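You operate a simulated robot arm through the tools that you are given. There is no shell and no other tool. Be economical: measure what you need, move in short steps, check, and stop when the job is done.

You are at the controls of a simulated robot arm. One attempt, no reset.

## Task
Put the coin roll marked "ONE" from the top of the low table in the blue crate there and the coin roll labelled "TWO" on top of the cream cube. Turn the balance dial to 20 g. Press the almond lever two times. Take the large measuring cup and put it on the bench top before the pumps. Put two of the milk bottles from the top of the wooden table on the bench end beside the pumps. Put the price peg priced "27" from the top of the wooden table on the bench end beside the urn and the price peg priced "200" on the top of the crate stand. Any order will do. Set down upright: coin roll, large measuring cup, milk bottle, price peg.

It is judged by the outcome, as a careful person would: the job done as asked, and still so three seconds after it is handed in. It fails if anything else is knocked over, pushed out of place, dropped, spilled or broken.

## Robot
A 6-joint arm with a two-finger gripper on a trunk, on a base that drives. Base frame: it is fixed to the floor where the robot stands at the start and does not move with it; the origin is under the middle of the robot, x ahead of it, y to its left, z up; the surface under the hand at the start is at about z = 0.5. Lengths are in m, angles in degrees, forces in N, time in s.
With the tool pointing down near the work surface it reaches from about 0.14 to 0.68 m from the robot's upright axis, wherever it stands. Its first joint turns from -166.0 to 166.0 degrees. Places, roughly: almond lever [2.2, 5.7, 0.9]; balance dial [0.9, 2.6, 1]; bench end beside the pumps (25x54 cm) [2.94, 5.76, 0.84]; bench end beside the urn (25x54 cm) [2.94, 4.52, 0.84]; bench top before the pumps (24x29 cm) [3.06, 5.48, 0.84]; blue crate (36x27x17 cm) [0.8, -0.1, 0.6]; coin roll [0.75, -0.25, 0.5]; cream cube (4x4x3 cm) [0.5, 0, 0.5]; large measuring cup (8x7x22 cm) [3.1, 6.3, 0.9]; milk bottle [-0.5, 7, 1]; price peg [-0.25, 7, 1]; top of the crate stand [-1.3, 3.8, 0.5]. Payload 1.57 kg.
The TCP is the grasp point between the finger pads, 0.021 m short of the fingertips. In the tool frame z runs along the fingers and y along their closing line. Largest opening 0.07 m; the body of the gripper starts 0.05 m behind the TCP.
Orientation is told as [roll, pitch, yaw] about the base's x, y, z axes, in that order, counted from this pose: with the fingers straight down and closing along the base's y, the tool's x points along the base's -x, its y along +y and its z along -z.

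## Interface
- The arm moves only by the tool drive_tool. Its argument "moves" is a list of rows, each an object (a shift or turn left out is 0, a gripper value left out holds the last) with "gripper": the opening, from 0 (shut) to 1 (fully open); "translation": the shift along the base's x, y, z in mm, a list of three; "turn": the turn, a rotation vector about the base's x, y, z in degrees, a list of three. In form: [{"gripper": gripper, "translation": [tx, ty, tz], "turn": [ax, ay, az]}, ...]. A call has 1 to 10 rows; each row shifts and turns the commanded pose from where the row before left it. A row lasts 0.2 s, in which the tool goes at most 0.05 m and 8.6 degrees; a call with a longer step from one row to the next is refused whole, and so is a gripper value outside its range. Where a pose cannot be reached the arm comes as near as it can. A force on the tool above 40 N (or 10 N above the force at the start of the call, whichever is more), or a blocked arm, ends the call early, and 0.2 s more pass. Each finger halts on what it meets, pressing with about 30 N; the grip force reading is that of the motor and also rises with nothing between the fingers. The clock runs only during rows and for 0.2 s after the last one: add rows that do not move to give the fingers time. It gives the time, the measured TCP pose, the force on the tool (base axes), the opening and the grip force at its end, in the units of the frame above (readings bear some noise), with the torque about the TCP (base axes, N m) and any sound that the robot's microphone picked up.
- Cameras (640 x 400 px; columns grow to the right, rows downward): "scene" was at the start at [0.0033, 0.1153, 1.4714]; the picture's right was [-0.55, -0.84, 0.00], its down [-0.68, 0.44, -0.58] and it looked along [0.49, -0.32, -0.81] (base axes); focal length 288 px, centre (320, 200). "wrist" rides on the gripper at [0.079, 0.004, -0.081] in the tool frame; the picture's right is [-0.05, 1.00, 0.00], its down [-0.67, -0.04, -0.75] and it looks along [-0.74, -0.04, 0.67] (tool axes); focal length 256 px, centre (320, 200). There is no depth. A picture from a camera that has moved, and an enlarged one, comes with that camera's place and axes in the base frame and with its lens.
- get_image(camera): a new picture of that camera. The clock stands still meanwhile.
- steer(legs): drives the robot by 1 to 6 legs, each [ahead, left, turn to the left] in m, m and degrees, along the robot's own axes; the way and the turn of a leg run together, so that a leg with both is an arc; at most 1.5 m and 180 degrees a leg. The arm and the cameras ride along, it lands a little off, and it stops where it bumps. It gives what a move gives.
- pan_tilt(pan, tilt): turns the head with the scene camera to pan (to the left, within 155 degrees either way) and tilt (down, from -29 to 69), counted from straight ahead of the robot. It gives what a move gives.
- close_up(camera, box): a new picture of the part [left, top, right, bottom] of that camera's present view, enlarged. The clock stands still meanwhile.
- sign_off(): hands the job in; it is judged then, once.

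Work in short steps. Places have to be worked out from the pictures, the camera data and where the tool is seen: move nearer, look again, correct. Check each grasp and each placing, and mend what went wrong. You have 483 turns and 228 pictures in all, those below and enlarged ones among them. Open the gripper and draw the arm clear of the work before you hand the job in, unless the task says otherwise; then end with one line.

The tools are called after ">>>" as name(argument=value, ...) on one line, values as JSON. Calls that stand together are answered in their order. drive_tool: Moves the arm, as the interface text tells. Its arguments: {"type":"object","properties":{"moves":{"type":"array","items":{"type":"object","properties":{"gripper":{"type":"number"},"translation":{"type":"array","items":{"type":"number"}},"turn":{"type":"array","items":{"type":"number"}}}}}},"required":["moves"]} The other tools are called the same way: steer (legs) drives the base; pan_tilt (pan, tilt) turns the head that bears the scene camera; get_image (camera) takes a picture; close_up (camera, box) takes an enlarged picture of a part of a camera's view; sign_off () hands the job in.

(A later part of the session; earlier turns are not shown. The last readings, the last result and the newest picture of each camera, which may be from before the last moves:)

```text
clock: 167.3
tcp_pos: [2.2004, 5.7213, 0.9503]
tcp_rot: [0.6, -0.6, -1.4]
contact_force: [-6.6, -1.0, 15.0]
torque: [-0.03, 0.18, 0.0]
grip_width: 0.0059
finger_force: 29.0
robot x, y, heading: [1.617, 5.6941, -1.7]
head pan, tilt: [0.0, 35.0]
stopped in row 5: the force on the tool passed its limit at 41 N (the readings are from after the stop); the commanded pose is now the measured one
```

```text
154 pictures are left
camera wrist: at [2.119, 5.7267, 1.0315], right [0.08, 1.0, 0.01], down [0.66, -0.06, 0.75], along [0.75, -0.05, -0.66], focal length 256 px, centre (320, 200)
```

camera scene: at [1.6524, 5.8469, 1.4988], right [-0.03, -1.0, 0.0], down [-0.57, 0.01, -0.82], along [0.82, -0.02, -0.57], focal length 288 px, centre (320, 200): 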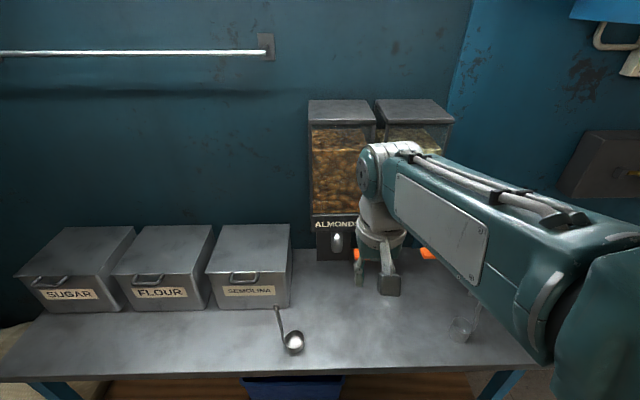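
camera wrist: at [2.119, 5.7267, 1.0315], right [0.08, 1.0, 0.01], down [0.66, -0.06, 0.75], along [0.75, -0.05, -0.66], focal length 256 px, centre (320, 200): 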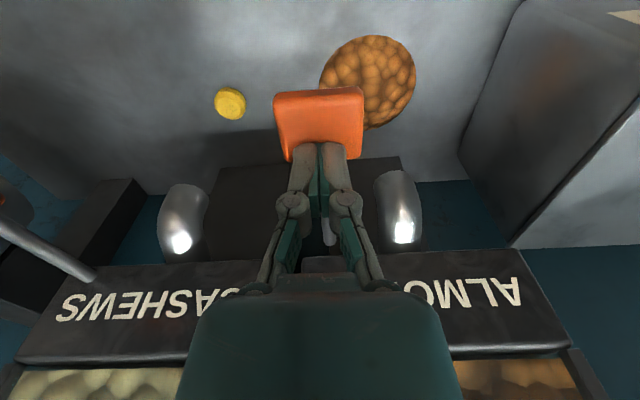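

The pile grew, so the second press registered. I lift off, retract and drive toward the wooden table.

>>> drive_tool(moves=[{"translation": [0, 0, 20], "turn": [0, 0.6, 0]}, {"translation": [-5, 0, 40]}, {"translation": [-40, 0, 20]}, {"translation": [-40, 0, 30]}, {"translation": [-40, 0, 30]}, {"translation": [-40, 0, 20]}, {"gripper": 1, "translation": [-40, 0, 0]}])

>>> get_image(camera="wrist")

>>> steer(legs=[[-0.2, 0, 0], [0, 0, 90], [0, 1.4, 0]])

>>> pan_tilt(pan=20, tilt=28)

>>> get_image(camera="scene")

```text
clock: 168.9
tcp_pos: [1.994, 5.7207, 1.1079]
tcp_rot: [0.5, 0.2, -1.4]
contact_force: [0.5, 0.6, 0.2]
torque: [-0.03, 0.03, 0.01]
grip_width: 0.0683
finger_force: 0.0
robot x, y, heading: [1.6199, 5.6909, -1.5]
head pan, tilt: [0.0, 35.0]
```

```text
153 pictures are left
camera wrist: at [1.9148, 5.7263, 1.1899], right [0.08, 1.0, 0.01], down [0.67, -0.06, 0.74], along [0.74, -0.05, -0.67], focal length 256 px, centre (320, 200)
```

wrist: 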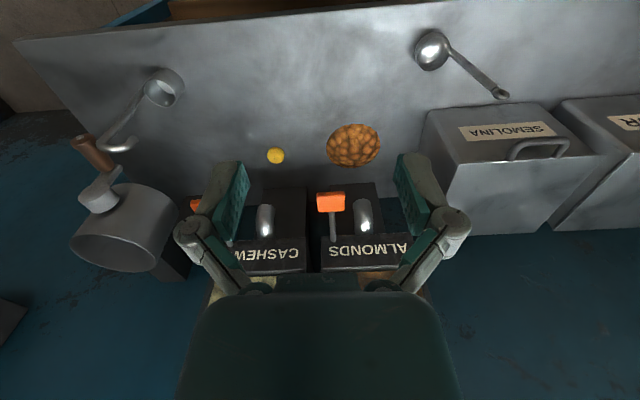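

```text
clock: 180.9
tcp_pos: [-0.0165, 6.128, 1.1077]
tcp_rot: [0.5, 0.2, 87.7]
contact_force: [-0.5, 0.0, -0.4]
torque: [-0.02, 0.02, 0.01]
grip_width: 0.0702
finger_force: 0.1
robot x, y, heading: [0.0062, 5.751, 87.7]
head pan, tilt: [0.0, 35.0]
```

```text
clock: 181.8
tcp_pos: [-0.0184, 6.1286, 1.108]
tcp_rot: [0.6, 0.3, 87.8]
contact_force: [-0.7, 0.0, -0.1]
torque: [0.02, 0.03, 0.01]
grip_width: 0.0697
finger_force: 0.1
robot x, y, heading: [0.004, 5.7559, 87.6]
head pan, tilt: [20.0, 28.0]
```

```text
152 pictures are left
camera scene: at [-0.1781, 5.7873, 1.5097], right [0.95, 0.31, 0.0], down [0.14, -0.45, -0.88], along [-0.27, 0.84, -0.47], focal length 288 px, centre (320, 200)
```

scene: 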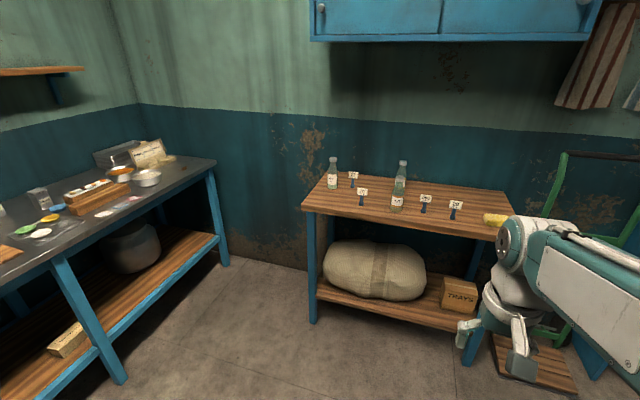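

>>> close_up(camera="scene", box=[300, 140, 500, 240])

```text
3.20 times, centred on (400, 190) of scene
camera zoom: at [-0.1781, 5.7873, 1.5097], right [0.95, 0.31, 0.0], down [0.14, -0.45, -0.88], along [-0.27, 0.84, -0.47], focal length 922 px, centre (64, 232)
```

zoom: 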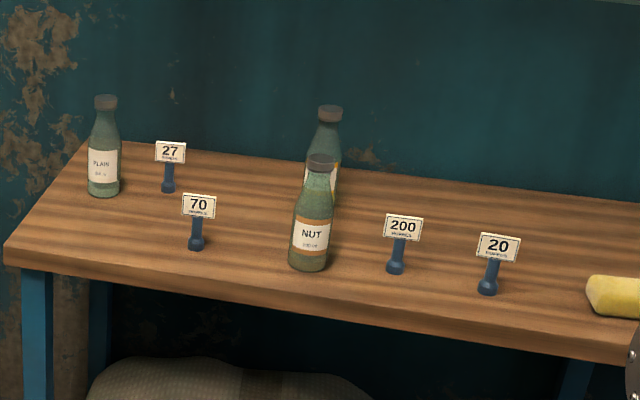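

Pegs 27, 70, 200 and 20 and three bottles stand on the table, whose top is near z 0.79. NUT is at about (-0.20, 7.08), 200 at (-0.07, 7.11), 27 at (-0.46, 7.28) and PLAIN at (-0.57, 7.24). I drive closer for better measurements.

>>> steer(legs=[[0.75, 0.2, 0]])

>>> pan_tilt(pan=0, tilt=40)

>>> get_image(camera="scene")

>>> get_image(camera="wrist")

```text
clock: 185.9
tcp_pos: [-0.1853, 6.879, 1.1077]
tcp_rot: [0.4, 0.1, 87.4]
contact_force: [-0.4, -0.4, 0.5]
torque: [-0.02, -0.02, 0.02]
grip_width: 0.0701
finger_force: 0.0
robot x, y, heading: [-0.1675, 6.502, 87.4]
head pan, tilt: [20.0, 28.0]
```

```text
clock: 186.7
tcp_pos: [-0.187, 6.8786, 1.1085]
tcp_rot: [0.4, 0.1, 87.6]
contact_force: [-0.3, 0.5, 0.6]
torque: [0.03, -0.01, -0.01]
grip_width: 0.07
finger_force: 0.1
robot x, y, heading: [-0.1623, 6.5014, 87.8]
head pan, tilt: [0.0, 40.0]
```

```text
150 pictures are left
camera scene: at [-0.3168, 6.5365, 1.4913], right [1.0, -0.04, 0.0], down [-0.03, -0.64, -0.77], along [0.03, 0.77, -0.64], focal length 288 px, centre (320, 200)
```

scene: 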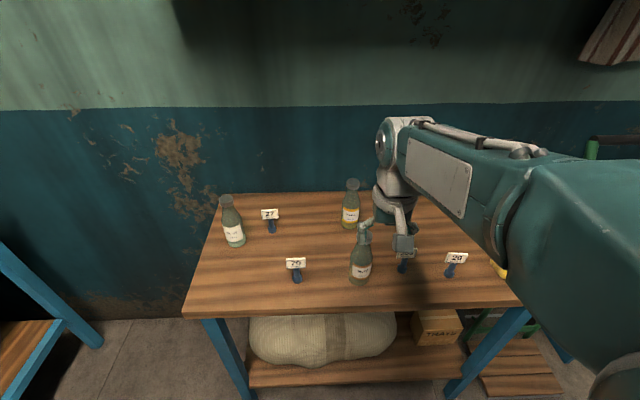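

```text
149 pictures are left
camera wrist: at [-0.1943, 6.8004, 1.1901], right [-1.0, 0.1, 0.01], down [0.07, 0.67, 0.74], along [0.07, 0.74, -0.67], focal length 256 px, centre (320, 200)
```

wrist: 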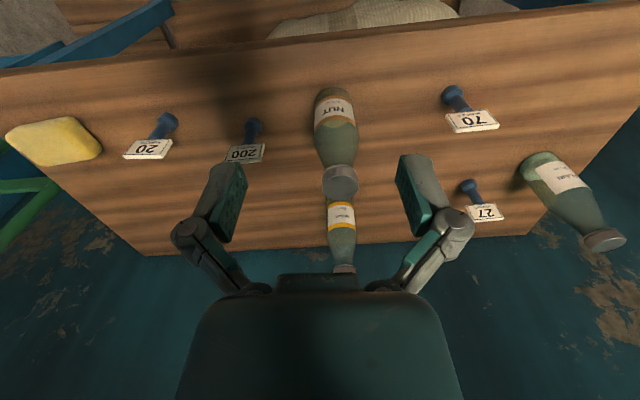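

The table top looks nearer z ≈ 0.86, with NUT at about (-0.197, 6.96). I zoom on both views for precise measures.

>>> close_up(camera="wrist", box=[220, 70, 420, 210])

>>> close_up(camera="scene", box=[200, 170, 480, 330])

```text
2.86 times, centred on (320, 140) of wrist
camera zoom: at [-0.1943, 6.8004, 1.1901], right [-1.0, 0.1, 0.01], down [0.07, 0.67, 0.74], along [0.07, 0.74, -0.67], focal length 731 px, centre (320, 371)
```

zoom: 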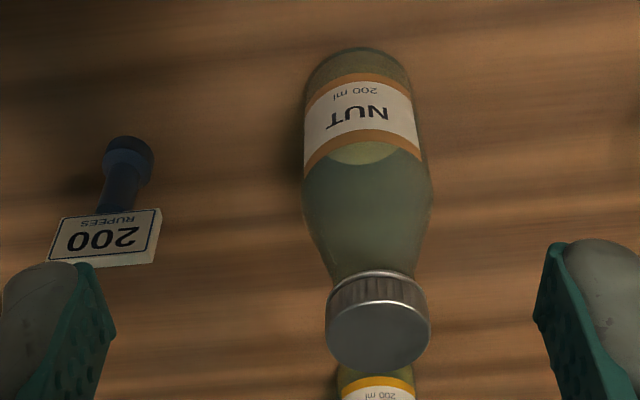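

```text
2.29 times, centred on (340, 250) of scene
camera zoom: at [-0.3168, 6.5365, 1.4913], right [1.0, -0.04, 0.0], down [-0.03, -0.64, -0.77], along [0.03, 0.77, -0.64], focal length 658 px, centre (274, 86)
```

zoom: 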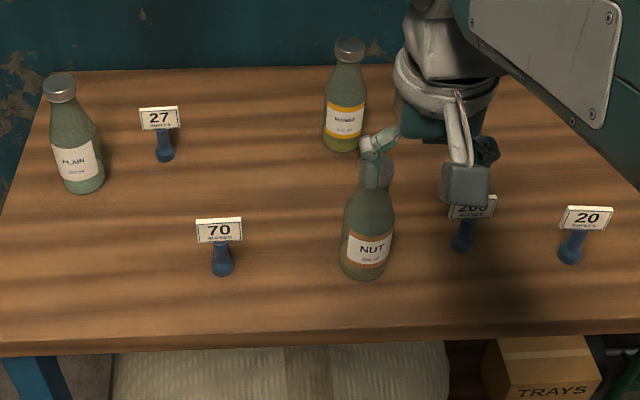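

All three are 200 ml bottles. NUT's cap is at about (-0.198, 6.985) with its top at z ≈ 1.01. I move above it and check alignment.

>>> drive_tool(moves=[{"translation": [-4, 36, 0]}, {"translation": [-4, 36, 0]}, {"translation": [-3, 34, 0]}, {"translation": [0, 0, -35]}, {"translation": [0, 0, 0]}])

>>> get_image(camera="wrist")

>>> close_up(camera="scene", box=[280, 150, 480, 310])

```text
clock: 187.9
tcp_pos: [-0.1974, 6.9861, 1.073]
tcp_rot: [0.4, 0.1, 87.5]
contact_force: [-0.1, -0.2, 0.3]
torque: [0.03, 0.0, -0.02]
grip_width: 0.0698
finger_force: 0.1
robot x, y, heading: [-0.1656, 6.5065, 87.4]
head pan, tilt: [0.0, 40.0]
```

```text
146 pictures are left
camera wrist: at [-0.2055, 6.9074, 1.1548], right [-1.0, 0.1, 0.01], down [0.07, 0.67, 0.74], along [0.07, 0.74, -0.67], focal length 256 px, centre (320, 200)
```

wrist: 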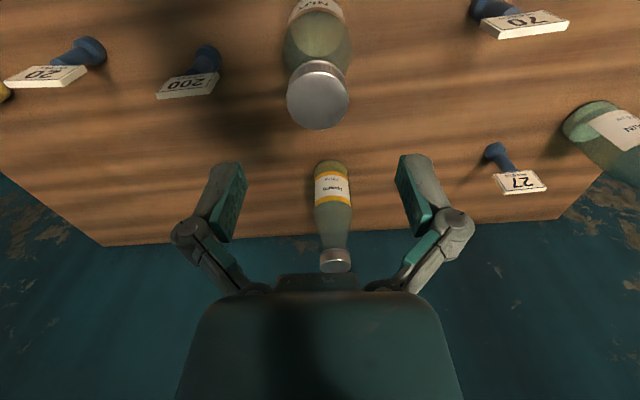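

```text
2.50 times, centred on (380, 230) of scene
camera zoom: at [-0.3168, 6.5372, 1.4912], right [1.0, -0.04, 0.0], down [-0.03, -0.64, -0.77], along [0.03, 0.76, -0.64], focal length 720 px, centre (170, 125)
```

zoom: 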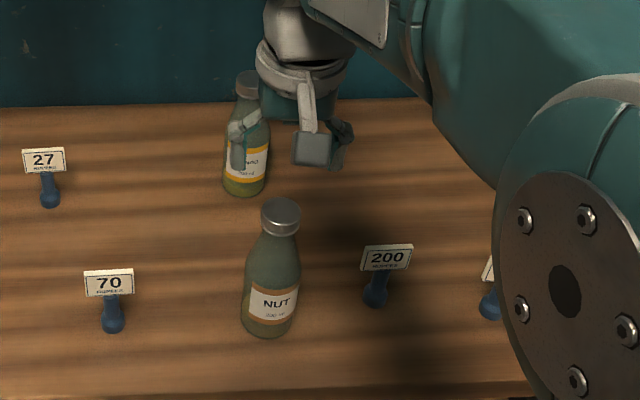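

Cap top refined to (-0.198, 6.983, 1.005). I lower over it and close on the cap and neck.

>>> drive_tool(moves=[{"translation": [-0.5, -3, -30]}, {"translation": [0, 0, -30]}, {"translation": [0, 0, -28]}, {"translation": [0, 0, 0]}, {"gripper": 0.4}, {"gripper": 0.4}, {"gripper": 0.4}])

>>> get_image(camera="wrist")

```text
clock: 189.5
tcp_pos: [-0.1988, 6.9839, 0.987]
tcp_rot: [0.5, -0.2, 87.5]
contact_force: [2.2, 2.9, 27.0]
torque: [0.21, -0.04, -0.05]
grip_width: 0.0401
finger_force: 29.8
robot x, y, heading: [-0.1626, 6.5015, 87.6]
head pan, tilt: [0.0, 40.0]
```

```text
144 pictures are left
camera wrist: at [-0.2051, 6.9039, 1.0686], right [-1.0, 0.1, 0.01], down [0.07, 0.66, 0.75], along [0.07, 0.74, -0.67], focal length 256 px, centre (320, 200)
```

wrist: 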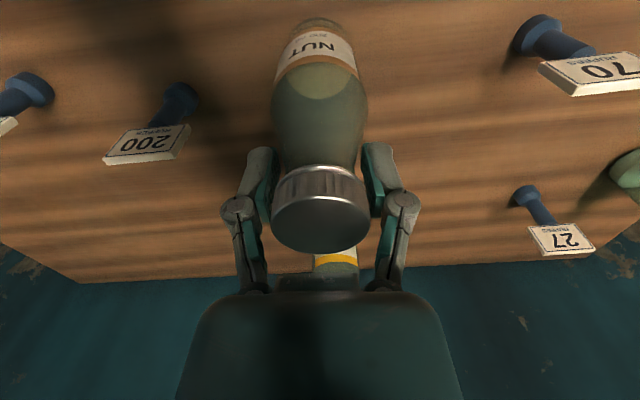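

Gripped at 40 mm, with some wedge force on the shoulder. I lift 12 cm gently and check.

>>> drive_tool(moves=[{"translation": [0, 0, 5]}, {"translation": [0, 0, 20]}, {"translation": [0, 0, 35]}, {"translation": [0, 0, 40]}, {"translation": [0, -10, 30]}, {"translation": [0, 0, 0]}])

>>> get_image(camera="scene")

>>> get_image(camera="wrist")

```text
clock: 190.9
tcp_pos: [-0.1979, 6.974, 1.1143]
tcp_rot: [0.5, 0.2, 87.4]
contact_force: [0.2, -0.1, -3.2]
torque: [0.0, 0.0, 0.02]
grip_width: 0.04
finger_force: 30.2
robot x, y, heading: [-0.1672, 6.5013, 87.4]
head pan, tilt: [0.0, 40.0]
```

```text
143 pictures are left
camera scene: at [-0.3167, 6.5372, 1.4912], right [1.0, -0.04, 0.0], down [-0.03, -0.64, -0.77], along [0.03, 0.76, -0.64], focal length 288 px, centre (320, 200)
```

scene: 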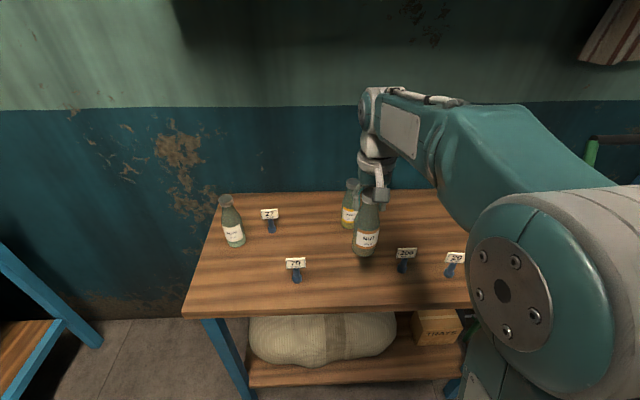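

```text
142 pictures are left
camera wrist: at [-0.2057, 6.8944, 1.1968], right [-1.0, 0.1, 0.01], down [0.07, 0.67, 0.74], along [0.07, 0.74, -0.67], focal length 256 px, centre (320, 200)
```

wrist: 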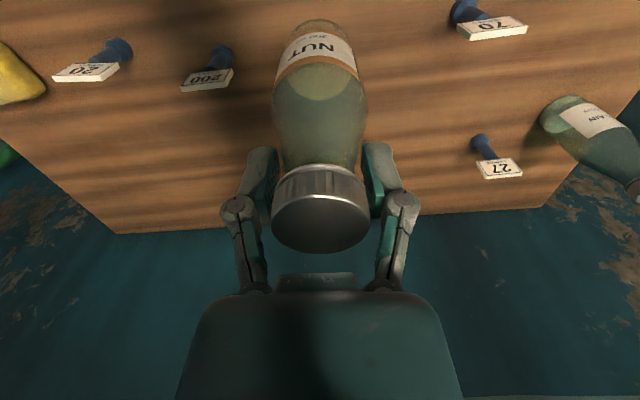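

The bottle is held securely. I retract, drive back out through the doorway to the corridor, and face east to find the bench.

>>> drive_tool(moves=[{"translation": [0, -40, 10]}, {"translation": [0, -40, 0]}, {"translation": [0, -30, 0]}])

>>> steer(legs=[[-0.75, 0, 0], [0, -1.4, 0], [0, -0.35, 0], [-1.5, 0, 0], [-0.85, 0, 0], [0, 0, -88]])

>>> pan_tilt(pan=25, tilt=22)

>>> get_image(camera="scene")

```text
clock: 191.7
tcp_pos: [-0.1988, 6.8619, 1.1252]
tcp_rot: [0.4, 0.0, 87.6]
contact_force: [0.8, 0.4, -3.6]
torque: [0.01, 0.01, 0.01]
grip_width: 0.0398
finger_force: 30.4
robot x, y, heading: [-0.1671, 6.503, 87.3]
head pan, tilt: [0.0, 40.0]
```

```text
clock: 219.1
tcp_pos: [1.7627, 3.3522, 1.1233]
tcp_rot: [0.4, 0.1, -2.2]
contact_force: [0.3, -0.8, -3.5]
torque: [0.01, 0.01, 0.02]
grip_width: 0.0392
finger_force: 30.3
robot x, y, heading: [1.4049, 3.3174, -2.0]
head pan, tilt: [0.0, 40.0]
```

```text
clock: 220.0
tcp_pos: [1.7628, 3.3527, 1.1247]
tcp_rot: [0.3, 0.1, -2.2]
contact_force: [-0.1, -0.4, -4.2]
torque: [-0.05, 0.0, 0.01]
grip_width: 0.039
finger_force: 29.7
robot x, y, heading: [1.4029, 3.3173, -2.1]
head pan, tilt: [25.0, 22.0]
```

```text
141 pictures are left
camera scene: at [1.4364, 3.5109, 1.5193], right [0.39, -0.92, 0.0], down [-0.35, -0.15, -0.93], along [0.85, 0.36, -0.38], focal length 288 px, centre (320, 200)
```

scene: 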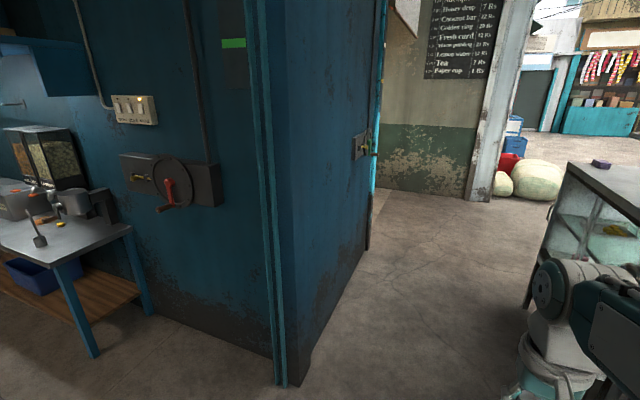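

The wall runs along y ≈ 4.06 to x ≈ 4.0 with another doorway beyond. I drive east to x ≈ 4.4 and look in.

>>> steer(legs=[[0, 0.1, 2.1], [1.5, 0, 0], [1.4, 0, 0]])

>>> pan_tilt(pan=90, tilt=22)

>>> get_image(camera="scene")

>>> pan_tilt(pan=35, tilt=22)

>>> get_image(camera="scene")

```text
clock: 234.8
tcp_pos: [4.6546, 3.4597, 1.1244]
tcp_rot: [0.4, 0.2, 0.0]
contact_force: [-0.1, 0.0, -3.2]
torque: [0.01, -0.02, -0.05]
grip_width: 0.0389
finger_force: 29.9
robot x, y, heading: [4.2971, 3.4082, 0.0]
head pan, tilt: [25.0, 22.0]
```

```text
clock: 236.1
tcp_pos: [4.6539, 3.4603, 1.1241]
tcp_rot: [0.4, 0.2, 0.0]
contact_force: [0.7, 0.2, -3.6]
torque: [-0.01, -0.02, 0.04]
grip_width: 0.0384
finger_force: 30.4
robot x, y, heading: [4.2953, 3.4096, 0.2]
head pan, tilt: [90.0, 22.0]
```

```text
140 pictures are left
camera scene: at [4.2379, 3.6607, 1.5194], right [1.0, 0.0, 0.0], down [0.0, -0.38, -0.93], along [0.0, 0.93, -0.38], focal length 288 px, centre (320, 200)
```

scene: 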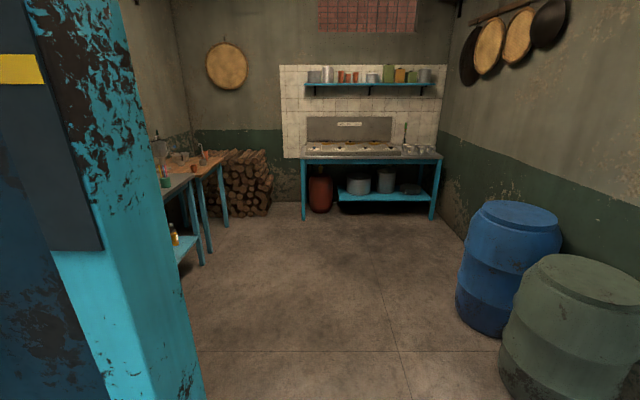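

```text
clock: 237.3
tcp_pos: [4.654, 3.4614, 1.124]
tcp_rot: [0.3, 0.2, 0.0]
contact_force: [-0.9, -0.6, -4.1]
torque: [0.01, -0.03, 0.02]
grip_width: 0.0384
finger_force: 30.0
robot x, y, heading: [4.2957, 3.4149, 0.3]
head pan, tilt: [35.0, 22.0]
```

```text
139 pictures are left
camera scene: at [4.3139, 3.6212, 1.5193], right [0.57, -0.82, 0.0], down [-0.31, -0.22, -0.93], along [0.76, 0.53, -0.38], focal length 288 px, centre (320, 200)
```

scene: 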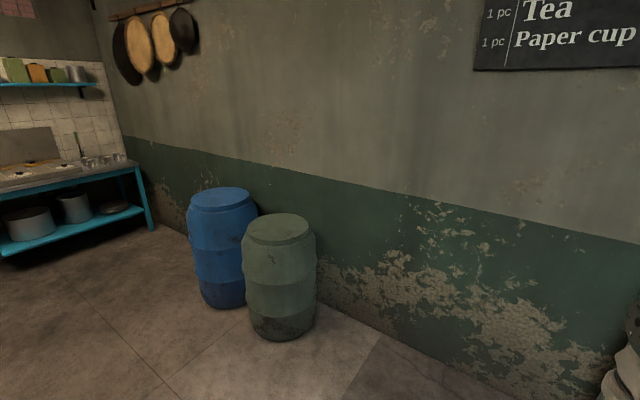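

The bench is on the left inside this room. I turn north, shift slightly right and enter.

>>> steer(legs=[[0, 0, 90], [0, -0.12, 0], [1.45, 0, 0]])

>>> pan_tilt(pan=65, tilt=25)

>>> get_image(camera="scene")

```text
clock: 249.3
tcp_pos: [4.33, 5.2304, 1.1248]
tcp_rot: [0.4, 0.2, 91.1]
contact_force: [0.1, 0.3, -4.1]
torque: [0.01, -0.02, 0.0]
grip_width: 0.0382
finger_force: 30.1
robot x, y, heading: [4.3852, 4.8736, 91.1]
head pan, tilt: [35.0, 22.0]
```

```text
clock: 250.2
tcp_pos: [4.3306, 5.2305, 1.1237]
tcp_rot: [0.5, 0.1, 91.2]
contact_force: [-0.1, -0.2, -4.8]
torque: [-0.01, 0.02, 0.01]
grip_width: 0.0381
finger_force: 30.1
robot x, y, heading: [4.3865, 4.8698, 91.1]
head pan, tilt: [65.0, 25.0]
```

```text
138 pictures are left
camera scene: at [4.1498, 4.8496, 1.5145], right [0.41, 0.91, 0.0], down [0.39, -0.17, -0.91], along [-0.83, 0.37, -0.42], focal length 288 px, centre (320, 200)
```

scene: 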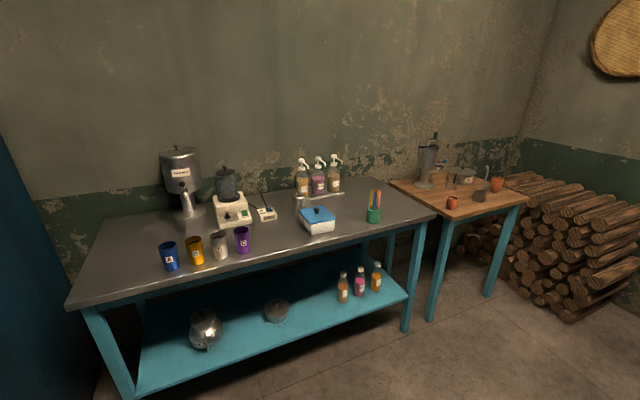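

This is the bench: urn at the left, pumps at the right, and the small table with measuring cups beyond. I zoom in on each part and check the grip.

>>> close_up(camera="scene", box=[260, 140, 440, 250])

>>> close_up(camera="scene", box=[380, 110, 560, 220])

>>> close_up(camera="scene", box=[60, 130, 290, 310])

>>> get_image(camera="wrist")

```text
3.56 times, centred on (350, 195) of scene
camera zoom: at [4.1498, 4.8496, 1.5145], right [0.41, 0.91, 0.0], down [0.39, -0.17, -0.91], along [-0.83, 0.37, -0.42], focal length 1024 px, centre (213, 218)
```

zoom: 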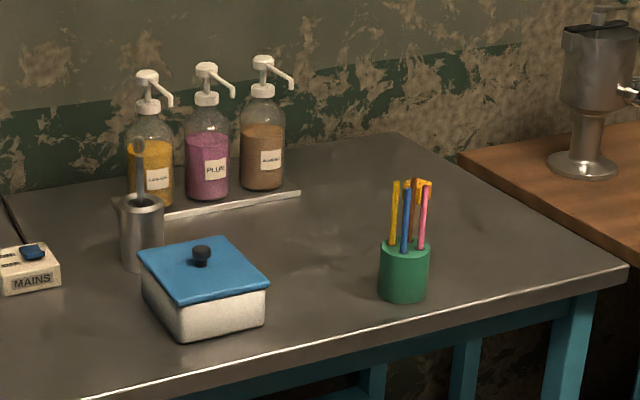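

```text
3.56 times, centred on (470, 165) of scene
camera zoom: at [4.1498, 4.8496, 1.5145], right [0.41, 0.91, 0.0], down [0.39, -0.17, -0.91], along [-0.83, 0.37, -0.42], focal length 1024 px, centre (-213, 324)
```

zoom: 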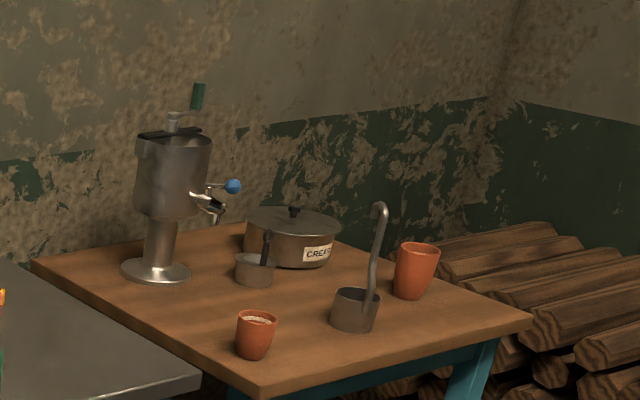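

```text
2.22 times, centred on (175, 220) of scene
camera zoom: at [4.1498, 4.8496, 1.5145], right [0.41, 0.91, 0.0], down [0.39, -0.17, -0.91], along [-0.83, 0.37, -0.42], focal length 640 px, centre (642, 156)
```

zoom: 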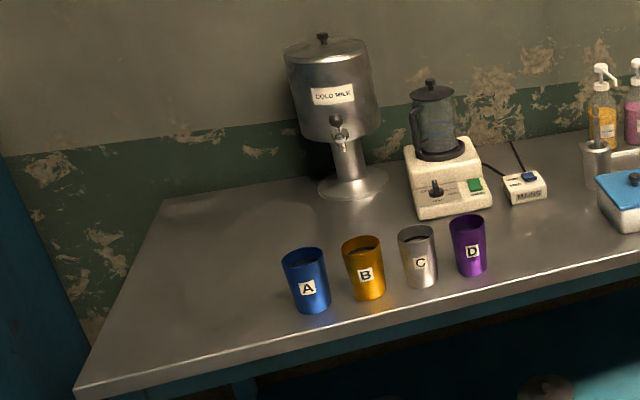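

```text
134 pictures are left
camera wrist: at [4.3279, 5.1503, 1.2065], right [-1.0, 0.03, 0.01], down [0.03, 0.67, 0.74], along [0.02, 0.74, -0.67], focal length 256 px, centre (320, 200)
```

wrist: 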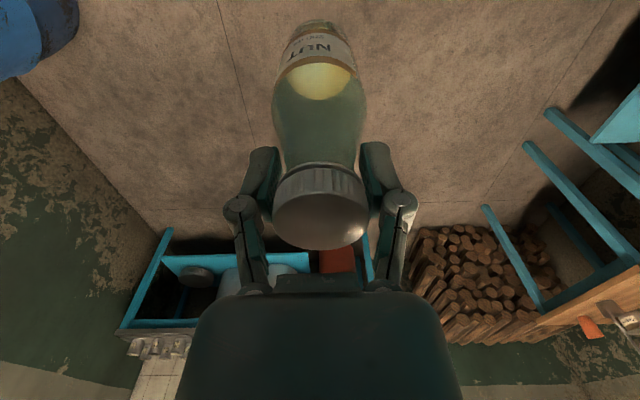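

NUT is still held. The bench end beside the pumps is clear at x 2.67–3.21, y 5.64–5.88, and the large measuring cup is the long-handled dipper on the small table. I drive round to face west in front of the bench end.

>>> steer(legs=[[0.9, 0, 0], [0, 0, 89], [0.75, 0, 0]])

>>> pan_tilt(pan=0, tilt=40)

>>> get_image(camera="scene")

>>> get_image(camera="wrist")

```text
clock: 262.4
tcp_pos: [3.274, 5.7185, 1.1243]
tcp_rot: [0.4, 0.1, -179.3]
contact_force: [-1.0, 0.3, -3.3]
torque: [0.03, 0.03, 0.0]
grip_width: 0.038
finger_force: 29.8
robot x, y, heading: [3.6331, 5.771, -179.4]
head pan, tilt: [65.0, 25.0]
```

```text
clock: 263.8
tcp_pos: [3.2736, 5.7188, 1.1245]
tcp_rot: [0.3, 0.2, -179.3]
contact_force: [0.0, -0.2, -3.6]
torque: [0.01, 0.01, -0.01]
grip_width: 0.038
finger_force: 30.0
robot x, y, heading: [3.628, 5.7745, -179.3]
head pan, tilt: [0.0, 40.0]
```

```text
133 pictures are left
camera scene: at [3.6078, 5.6181, 1.4912], right [-0.01, 1.0, 0.0], down [0.64, 0.01, -0.77], along [-0.77, -0.01, -0.64], focal length 288 px, centre (320, 200)
```

scene: 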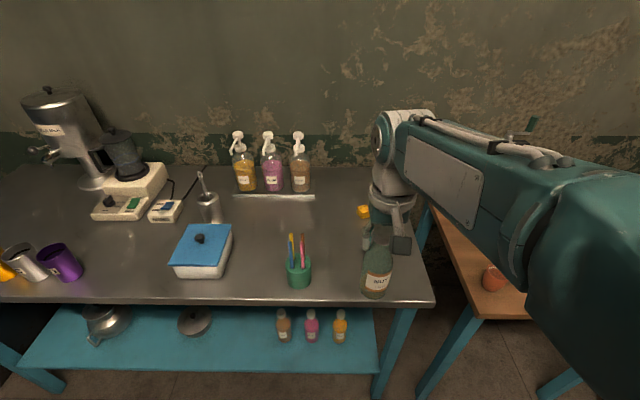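

```text
132 pictures are left
camera wrist: at [3.3522, 5.7155, 1.2065], right [-0.04, -1.0, 0.01], down [-0.67, 0.03, 0.74], along [-0.74, 0.03, -0.67], focal length 256 px, centre (320, 200)
```

wrist: 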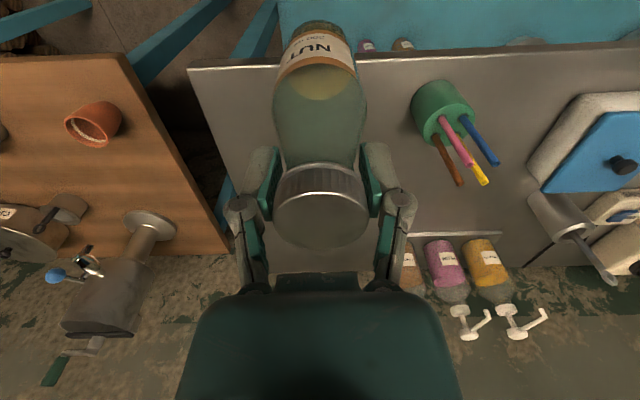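

I move the bottle over the bench end at about (2.99, 5.77), keeping clear of the pen pot.

>>> drive_tool(moves=[{"translation": [-30, 22, 0]}, {"translation": [-40, 22, 0]}, {"translation": [-43, 8, 0]}, {"translation": [-43, 0, 0]}, {"translation": [-43, 0, 0]}, {"translation": [-43, 0, 0]}, {"translation": [-42, 0, 0]}, {"translation": [0, 0, -40]}, {"translation": [0, 0, -40]}, {"translation": [0, 0, 0]}])

>>> get_image(camera="scene")

>>> get_image(camera="wrist")

```text
clock: 266.0
tcp_pos: [2.9885, 5.7705, 1.043]
tcp_rot: [0.4, 0.2, -179.3]
contact_force: [0.2, -0.1, -3.7]
torque: [0.0, 0.03, 0.02]
grip_width: 0.0377
finger_force: 29.9
robot x, y, heading: [3.6287, 5.7767, -179.5]
head pan, tilt: [0.0, 40.0]
```

```text
131 pictures are left
camera scene: at [3.606, 5.6184, 1.4912], right [-0.01, 1.0, 0.0], down [0.64, 0.01, -0.76], along [-0.76, -0.01, -0.64], focal length 288 px, centre (320, 200)
```

scene: 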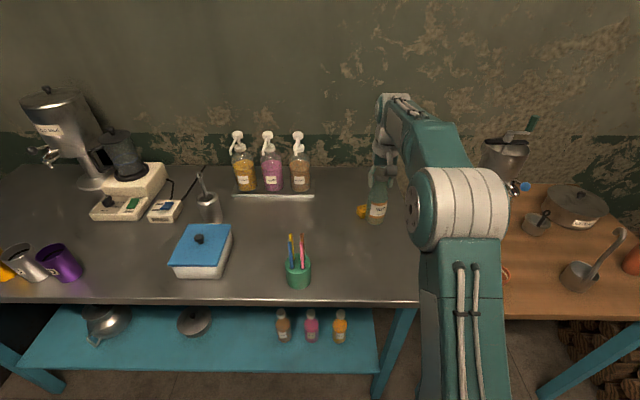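

```text
130 pictures are left
camera wrist: at [3.0676, 5.7668, 1.1252], right [-0.04, -1.0, 0.01], down [-0.67, 0.03, 0.74], along [-0.74, 0.03, -0.67], focal length 256 px, centre (320, 200)
```

wrist: 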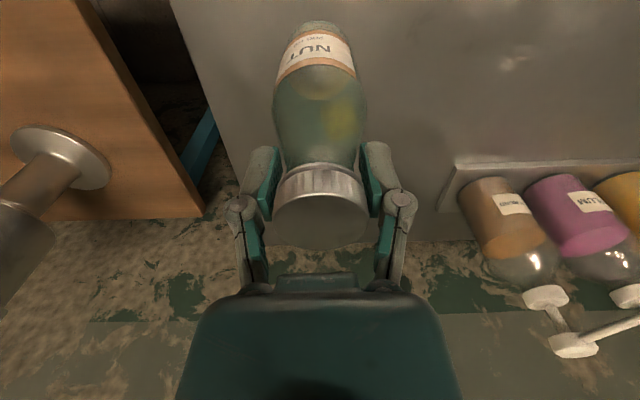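

A small yellow object lies on the bench just behind the bottle. I zoom to see it.

>>> close_up(camera="scene", box=[330, 150, 430, 250])

```text
4.00 times, centred on (380, 200) of scene
camera zoom: at [3.606, 5.6184, 1.4912], right [-0.01, 1.0, 0.0], down [0.64, 0.01, -0.76], along [-0.76, -0.01, -0.64], focal length 1152 px, centre (80, 200)
```

zoom: 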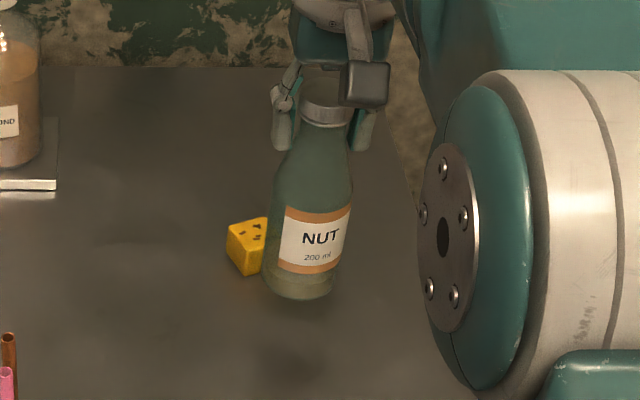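

It's a small cube at about (2.92, 5.75), which must not be touched. I shift the bottle to x ≈ 3.02 and lower.

>>> drive_tool(moves=[{"translation": [32, 8, 0]}, {"translation": [0, 0, -30]}, {"translation": [0, 0, -12]}, {"translation": [0, 0, -6]}, {"translation": [0, 0, 0]}])

>>> close_up(camera="scene", box=[330, 150, 430, 250])

```text
clock: 267.2
tcp_pos: [3.0211, 5.7772, 0.9953]
tcp_rot: [0.5, 0.1, -179.2]
contact_force: [-0.7, -0.2, -2.3]
torque: [-0.01, -0.01, -0.01]
grip_width: 0.0379
finger_force: 29.7
robot x, y, heading: [3.6303, 5.7731, -179.1]
head pan, tilt: [0.0, 40.0]
```

```text
4.00 times, centred on (380, 200) of scene
camera zoom: at [3.6062, 5.6184, 1.4912], right [-0.01, 1.0, 0.0], down [0.64, 0.01, -0.76], along [-0.76, -0.01, -0.64], focal length 1152 px, centre (80, 200)
```

zoom: 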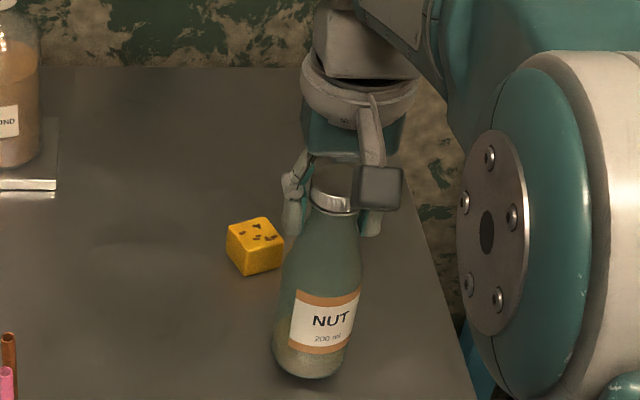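

The cube is clear of the bottle now. I keep lowering in small steps until contact.

>>> drive_tool(moves=[{"translation": [0, 0, -4]}, {"translation": [0, 0, -3]}, {"translation": [0, 0, -3]}, {"translation": [0, 0, -3]}, {"translation": [0, 0, 0]}])

```text
clock: 268.3
tcp_pos: [3.0193, 5.7794, 0.9899]
tcp_rot: [0.4, -0.5, -179.3]
contact_force: [5.6, -1.2, 11.5]
torque: [0.08, -0.43, 0.01]
grip_width: 0.0381
finger_force: 30.1
robot x, y, heading: [3.6309, 5.7703, -179.2]
head pan, tilt: [0.0, 40.0]
stopped in row 5: the force on the tool passed its limit at 41 N (the readings are from after the stop); the commanded pose is now the measured one
```

It rests on the bench. I open the gripper and rise.

>>> drive_tool(moves=[{"gripper": 0.6}, {"gripper": 0.75}, {"gripper": 0.95}, {"gripper": 1.0}, {"translation": [0, 0, 20], "turn": [0, 0.4, 0]}, {"translation": [0, 0, 40]}, {"translation": [0, 0, 45]}, {"translation": [0, 0, 45]}])

>>> get_image(camera="wrist")

>>> get_image(camera="scene")

```text
clock: 270.1
tcp_pos: [3.0198, 5.7772, 1.1379]
tcp_rot: [0.4, -0.8, -179.3]
contact_force: [0.4, -0.5, 0.0]
torque: [0.0, -0.01, -0.01]
grip_width: 0.07
finger_force: 0.0
robot x, y, heading: [3.6329, 5.7696, -179.2]
head pan, tilt: [0.0, 40.0]
```

```text
127 pictures are left
camera wrist: at [3.0992, 5.7748, 1.2189], right [-0.04, -1.0, 0.01], down [-0.66, 0.03, 0.75], along [-0.75, 0.03, -0.66], focal length 256 px, centre (320, 200)
```

wrist: 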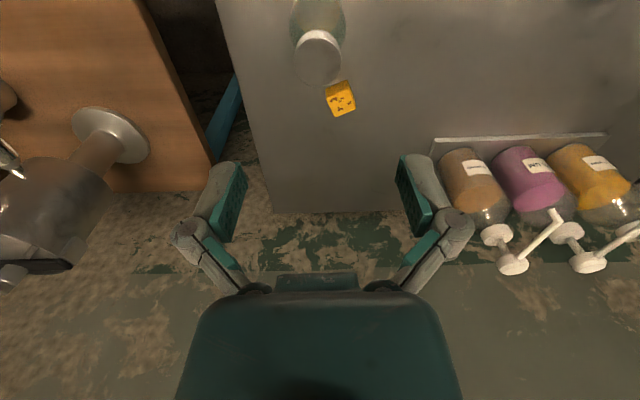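

```text
126 pictures are left
camera scene: at [3.6066, 5.6184, 1.4912], right [-0.01, 1.0, 0.0], down [0.64, 0.01, -0.76], along [-0.76, -0.01, -0.64], focal length 288 px, centre (320, 200)
```

scene: 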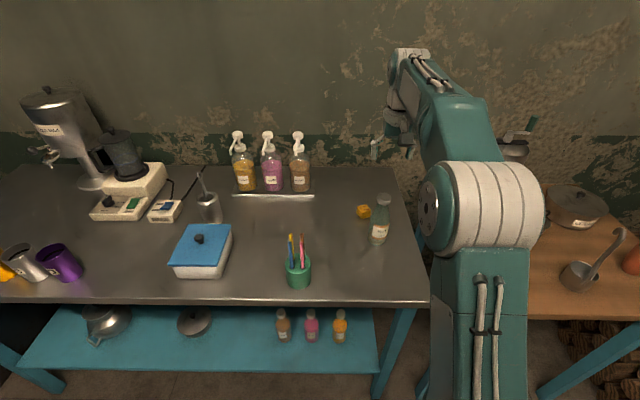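

NUT stands upright on the bench end. Now the large measuring cup at about (3.15, 6.30): I retract the arm, level the tool, and shift the base +0.45 m in y.

>>> drive_tool(moves=[{"translation": [45, 0, 10], "turn": [0, -0.8, 0]}, {"translation": [45, 0, 10]}, {"translation": [45, 0, 10]}, {"translation": [45, 0, 10]}, {"translation": [45, 0, 10]}, {"translation": [45, 0, 0]}])

>>> steer(legs=[[0, -0.45, 0]])

>>> pan_tilt(pan=10, tilt=45)

>>> get_image(camera="scene")

>>> get_image(camera="wrist")

```text
clock: 271.5
tcp_pos: [3.2915, 5.7773, 1.1871]
tcp_rot: [0.4, 0.0, -179.4]
contact_force: [-0.7, 0.4, 0.4]
torque: [0.01, -0.01, -0.05]
grip_width: 0.0701
finger_force: 0.0
robot x, y, heading: [3.6348, 5.7698, -179.1]
head pan, tilt: [0.0, 40.0]
```

```text
clock: 274.2
tcp_pos: [3.285, 6.2215, 1.1879]
tcp_rot: [0.4, -0.2, -179.2]
contact_force: [-0.9, -0.4, -0.1]
torque: [0.02, 0.01, 0.01]
grip_width: 0.0699
finger_force: 0.1
robot x, y, heading: [3.6251, 6.217, -179.6]
head pan, tilt: [0.0, 40.0]
```

```text
clock: 274.9
tcp_pos: [3.2838, 6.224, 1.1885]
tcp_rot: [0.4, -0.1, -179.2]
contact_force: [-0.2, 0.0, 0.2]
torque: [0.01, 0.0, -0.03]
grip_width: 0.07
finger_force: 0.2
robot x, y, heading: [3.6258, 6.2165, -179.1]
head pan, tilt: [10.0, 45.0]
```

```text
125 pictures are left
camera scene: at [3.6076, 6.0481, 1.4838], right [-0.19, 0.98, 0.0], down [0.69, 0.13, -0.71], along [-0.69, -0.13, -0.71], focal length 288 px, centre (320, 200)
```

scene: 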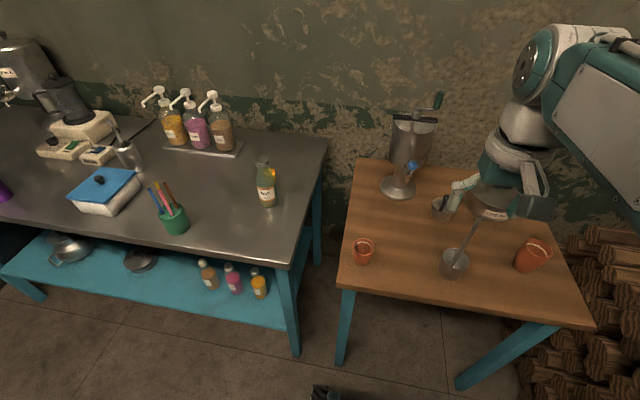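

```text
124 pictures are left
camera wrist: at [3.3641, 6.2205, 1.2702], right [-0.04, -1.0, 0.01], down [-0.67, 0.03, 0.75], along [-0.74, 0.02, -0.67], focal length 256 px, centre (320, 200)
```

wrist: 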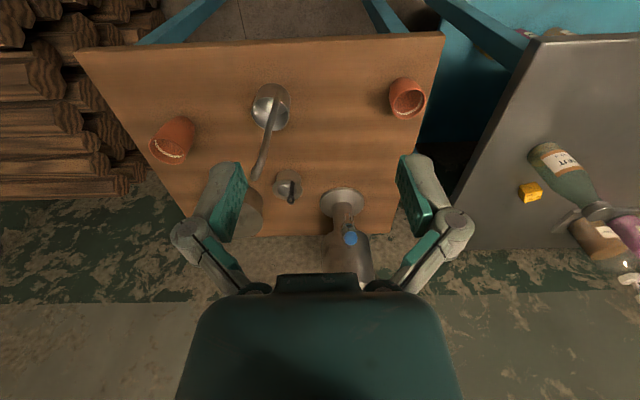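

I zoom on the dipper in both views.

>>> close_up(camera="wrist", box=[220, 70, 340, 200])

>>> close_up(camera="scene", box=[420, 170, 560, 300])

```text
3.08 times, centred on (280, 135) of wrist
camera zoom: at [3.3641, 6.2205, 1.2702], right [-0.04, -1.0, 0.01], down [-0.67, 0.03, 0.75], along [-0.74, 0.02, -0.67], focal length 788 px, centre (443, 400)
```

zoom: 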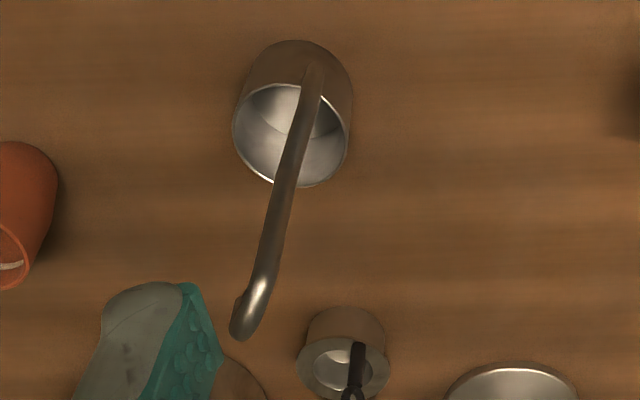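

```text
3.08 times, centred on (490, 235) of scene
camera zoom: at [3.6076, 6.0481, 1.4838], right [-0.19, 0.98, 0.0], down [0.69, 0.13, -0.71], along [-0.69, -0.13, -0.71], focal length 886 px, centre (-203, 92)
```

zoom: 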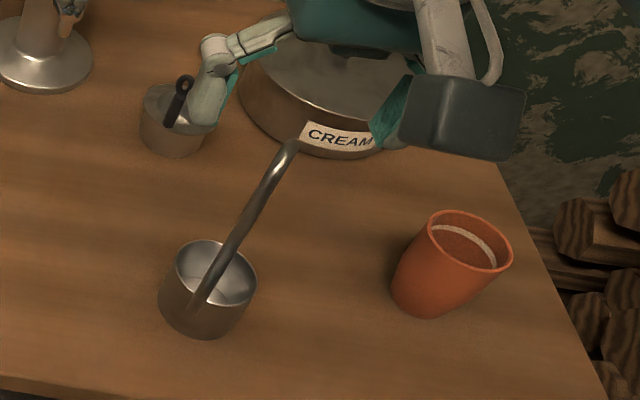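

The handle is a ~1 cm vertical rod at about (3.174, 6.293), from z 0.87 to a hook near 1.04 bending toward +y. I yaw the tool by -90° so the fingers close along x.

>>> drive_tool(moves=[{"turn": [0, 0, -8.5]}, {"turn": [0, 0, -8.5]}, {"turn": [0, 0, -8.5]}, {"turn": [0, 0, -8.5]}, {"turn": [0, 0, -8.5]}, {"turn": [0, 0, -8.5]}, {"turn": [0, 0, -8.5]}, {"turn": [0, 0, -8.5]}, {"turn": [0, 0, -8.5]}, {"turn": [0, 0, -8.5]}])

>>> drive_tool(moves=[{"turn": [0, 0, -5]}, {"translation": [-30, 20, -20]}, {"translation": [-30, 20, -20]}, {"translation": [-30, 20, -10]}, {"translation": [0, 0, 0]}])

>>> get_image(camera="wrist")

>>> close_up(camera="scene", box=[420, 150, 560, 290])

```text
clock: 277.1
tcp_pos: [3.2852, 6.226, 1.1885]
tcp_rot: [0.5, 0.0, 95.5]
contact_force: [-0.6, -0.8, 0.6]
torque: [0.0, 0.0, 0.0]
grip_width: 0.0698
finger_force: 0.0
robot x, y, heading: [3.6267, 6.2226, -179.4]
head pan, tilt: [10.0, 45.0]
```

```text
clock: 278.3
tcp_pos: [3.1964, 6.286, 1.1383]
tcp_rot: [0.6, -0.2, 90.8]
contact_force: [0.2, 0.0, 0.2]
torque: [0.0, 0.02, -0.01]
grip_width: 0.07
finger_force: 0.0
robot x, y, heading: [3.6241, 6.2215, -179.5]
head pan, tilt: [10.0, 45.0]
```

```text
121 pictures are left
camera wrist: at [3.1927, 6.2054, 1.2202], right [-1.0, 0.04, 0.01], down [0.03, 0.67, 0.75], along [0.02, 0.75, -0.67], focal length 256 px, centre (320, 200)
```

wrist: 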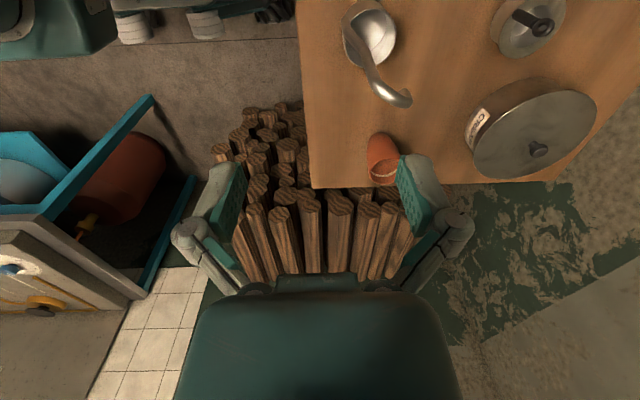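

```text
2.86 times, centred on (490, 220) of scene
camera zoom: at [3.6069, 6.0512, 1.484], right [-0.19, 0.98, 0.0], down [0.7, 0.13, -0.71], along [-0.69, -0.13, -0.71], focal length 823 px, centre (-166, 143)
```

zoom: 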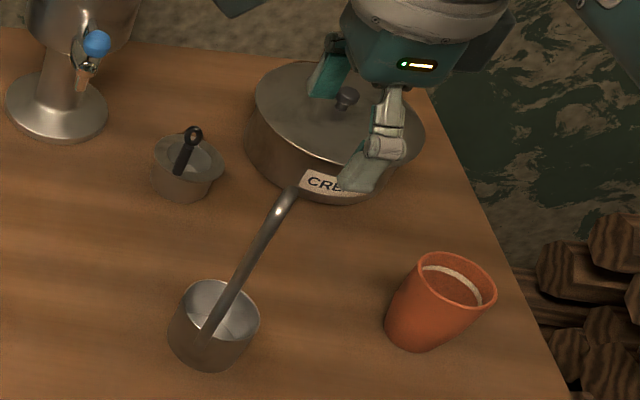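

I zoom the wrist view to locate the rod and hook exactly.

>>> close_up(camera="wrist", box=[320, 0, 440, 120])

```text
3.33 times, centred on (380, 60) of wrist
camera zoom: at [3.1927, 6.2054, 1.2202], right [-1.0, 0.04, 0.01], down [0.03, 0.67, 0.75], along [0.02, 0.75, -0.67], focal length 853 px, centre (120, 667)
```

zoom: 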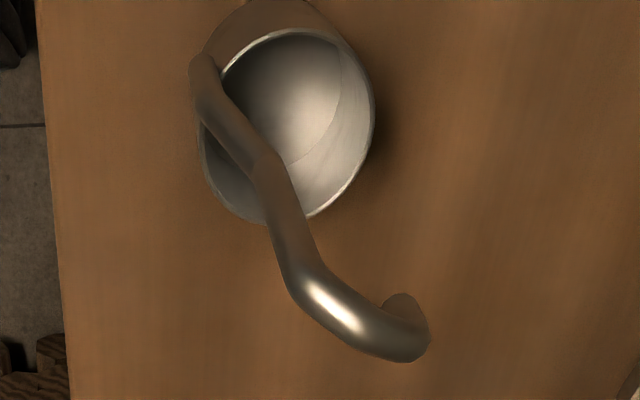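

The hook curves over in the x direction and the straight part of the rod is at (3.148, 6.305), z 0.92–1.01, over the cup's centre. Closing along y is better, so I turn back +90°.

>>> drive_tool(moves=[{"translation": [0, 0, 10], "turn": [0, 0, 8.5]}, {"turn": [0, 0, 8.5]}, {"turn": [0, 0, 8.5]}, {"turn": [0, 0, 8.5]}, {"turn": [0, 0, 8.5]}, {"turn": [0, 0, 8.5]}, {"turn": [0, 0, 8.5]}, {"turn": [0, 0, 8.5]}, {"turn": [0, 0, 8.5]}, {"turn": [0, 0, 8.5]}])

>>> drive_tool(moves=[{"turn": [0, 0, 4.2]}, {"translation": [-15, 9, -10]}, {"translation": [0, 0, -30]}, {"translation": [0, 0, 0]}])

>>> get_image(camera="wrist")

>>> close_up(camera="scene", box=[420, 150, 560, 290])

```text
clock: 280.5
tcp_pos: [3.1957, 6.2849, 1.1477]
tcp_rot: [0.5, 0.1, 175.9]
contact_force: [-0.3, -0.3, 0.0]
torque: [0.02, -0.01, -0.01]
grip_width: 0.0699
finger_force: 0.0
robot x, y, heading: [3.6245, 6.2176, -179.4]
head pan, tilt: [10.0, 45.0]
```

```text
clock: 281.5
tcp_pos: [3.1805, 6.2943, 1.1063]
tcp_rot: [0.4, 0.0, 180.0]
contact_force: [-0.2, -0.1, -0.6]
torque: [-0.01, 0.0, 0.0]
grip_width: 0.07
finger_force: 0.0
robot x, y, heading: [3.6263, 6.2221, -179.3]
head pan, tilt: [10.0, 45.0]
```

```text
118 pictures are left
camera wrist: at [3.2584, 6.2902, 1.1894], right [-0.05, -1.0, 0.01], down [-0.67, 0.04, 0.75], along [-0.74, 0.03, -0.67], focal length 256 px, centre (320, 200)
```

wrist: 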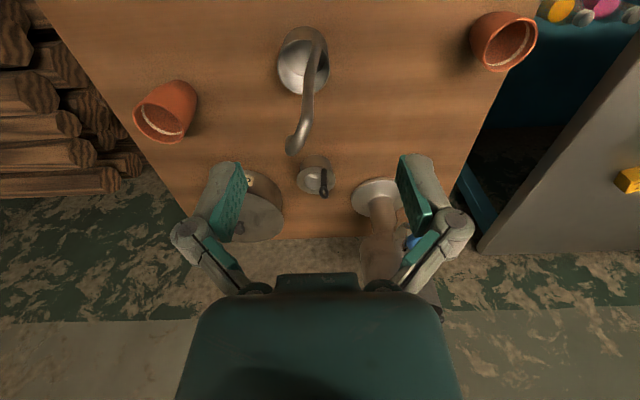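

```text
2.86 times, centred on (490, 220) of scene
camera zoom: at [3.6069, 6.0512, 1.484], right [-0.19, 0.98, 0.0], down [0.7, 0.13, -0.71], along [-0.69, -0.13, -0.71], focal length 823 px, centre (-166, 143)
```

zoom: 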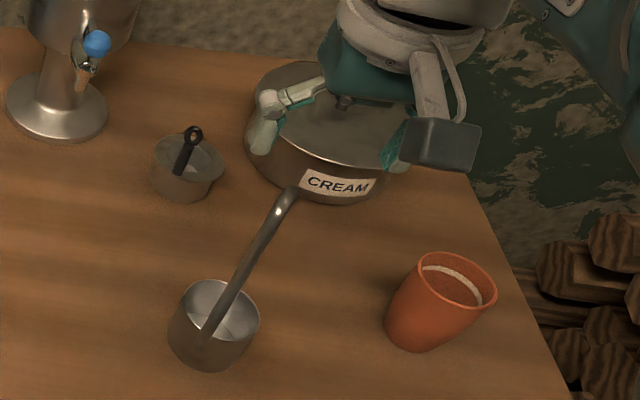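

The rod's straight part is confirmed at (3.150, 6.305). I centre over it and lower to z ≈ 0.98, then grip.

>>> drive_tool(moves=[{"translation": [-30, 11, 0]}, {"translation": [0, 0, -40]}, {"translation": [0, 0, -40]}, {"translation": [0, 0, -25]}, {"translation": [0, 0, 0]}])

>>> get_image(camera="wrist")

```text
clock: 282.7
tcp_pos: [3.1505, 6.3043, 1.0025]
tcp_rot: [0.5, 0.1, 180.0]
contact_force: [0.3, -0.5, -0.4]
torque: [0.02, 0.03, -0.01]
grip_width: 0.07
finger_force: 0.0
robot x, y, heading: [3.6258, 6.2197, -179.1]
head pan, tilt: [10.0, 45.0]
```

```text
116 pictures are left
camera wrist: at [3.229, 6.3014, 1.085], right [-0.05, -1.0, 0.01], down [-0.67, 0.04, 0.74], along [-0.74, 0.03, -0.67], focal length 256 px, centre (320, 200)
```

wrist: 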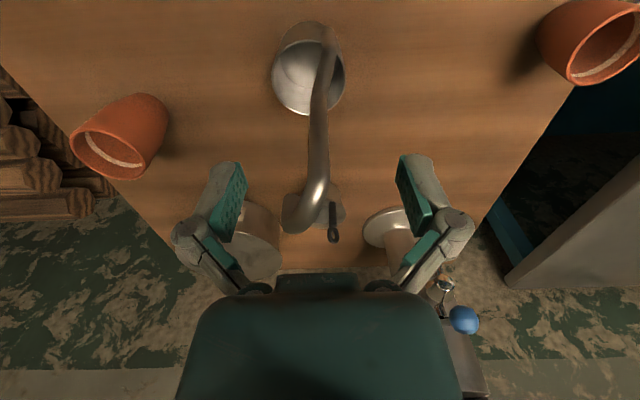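

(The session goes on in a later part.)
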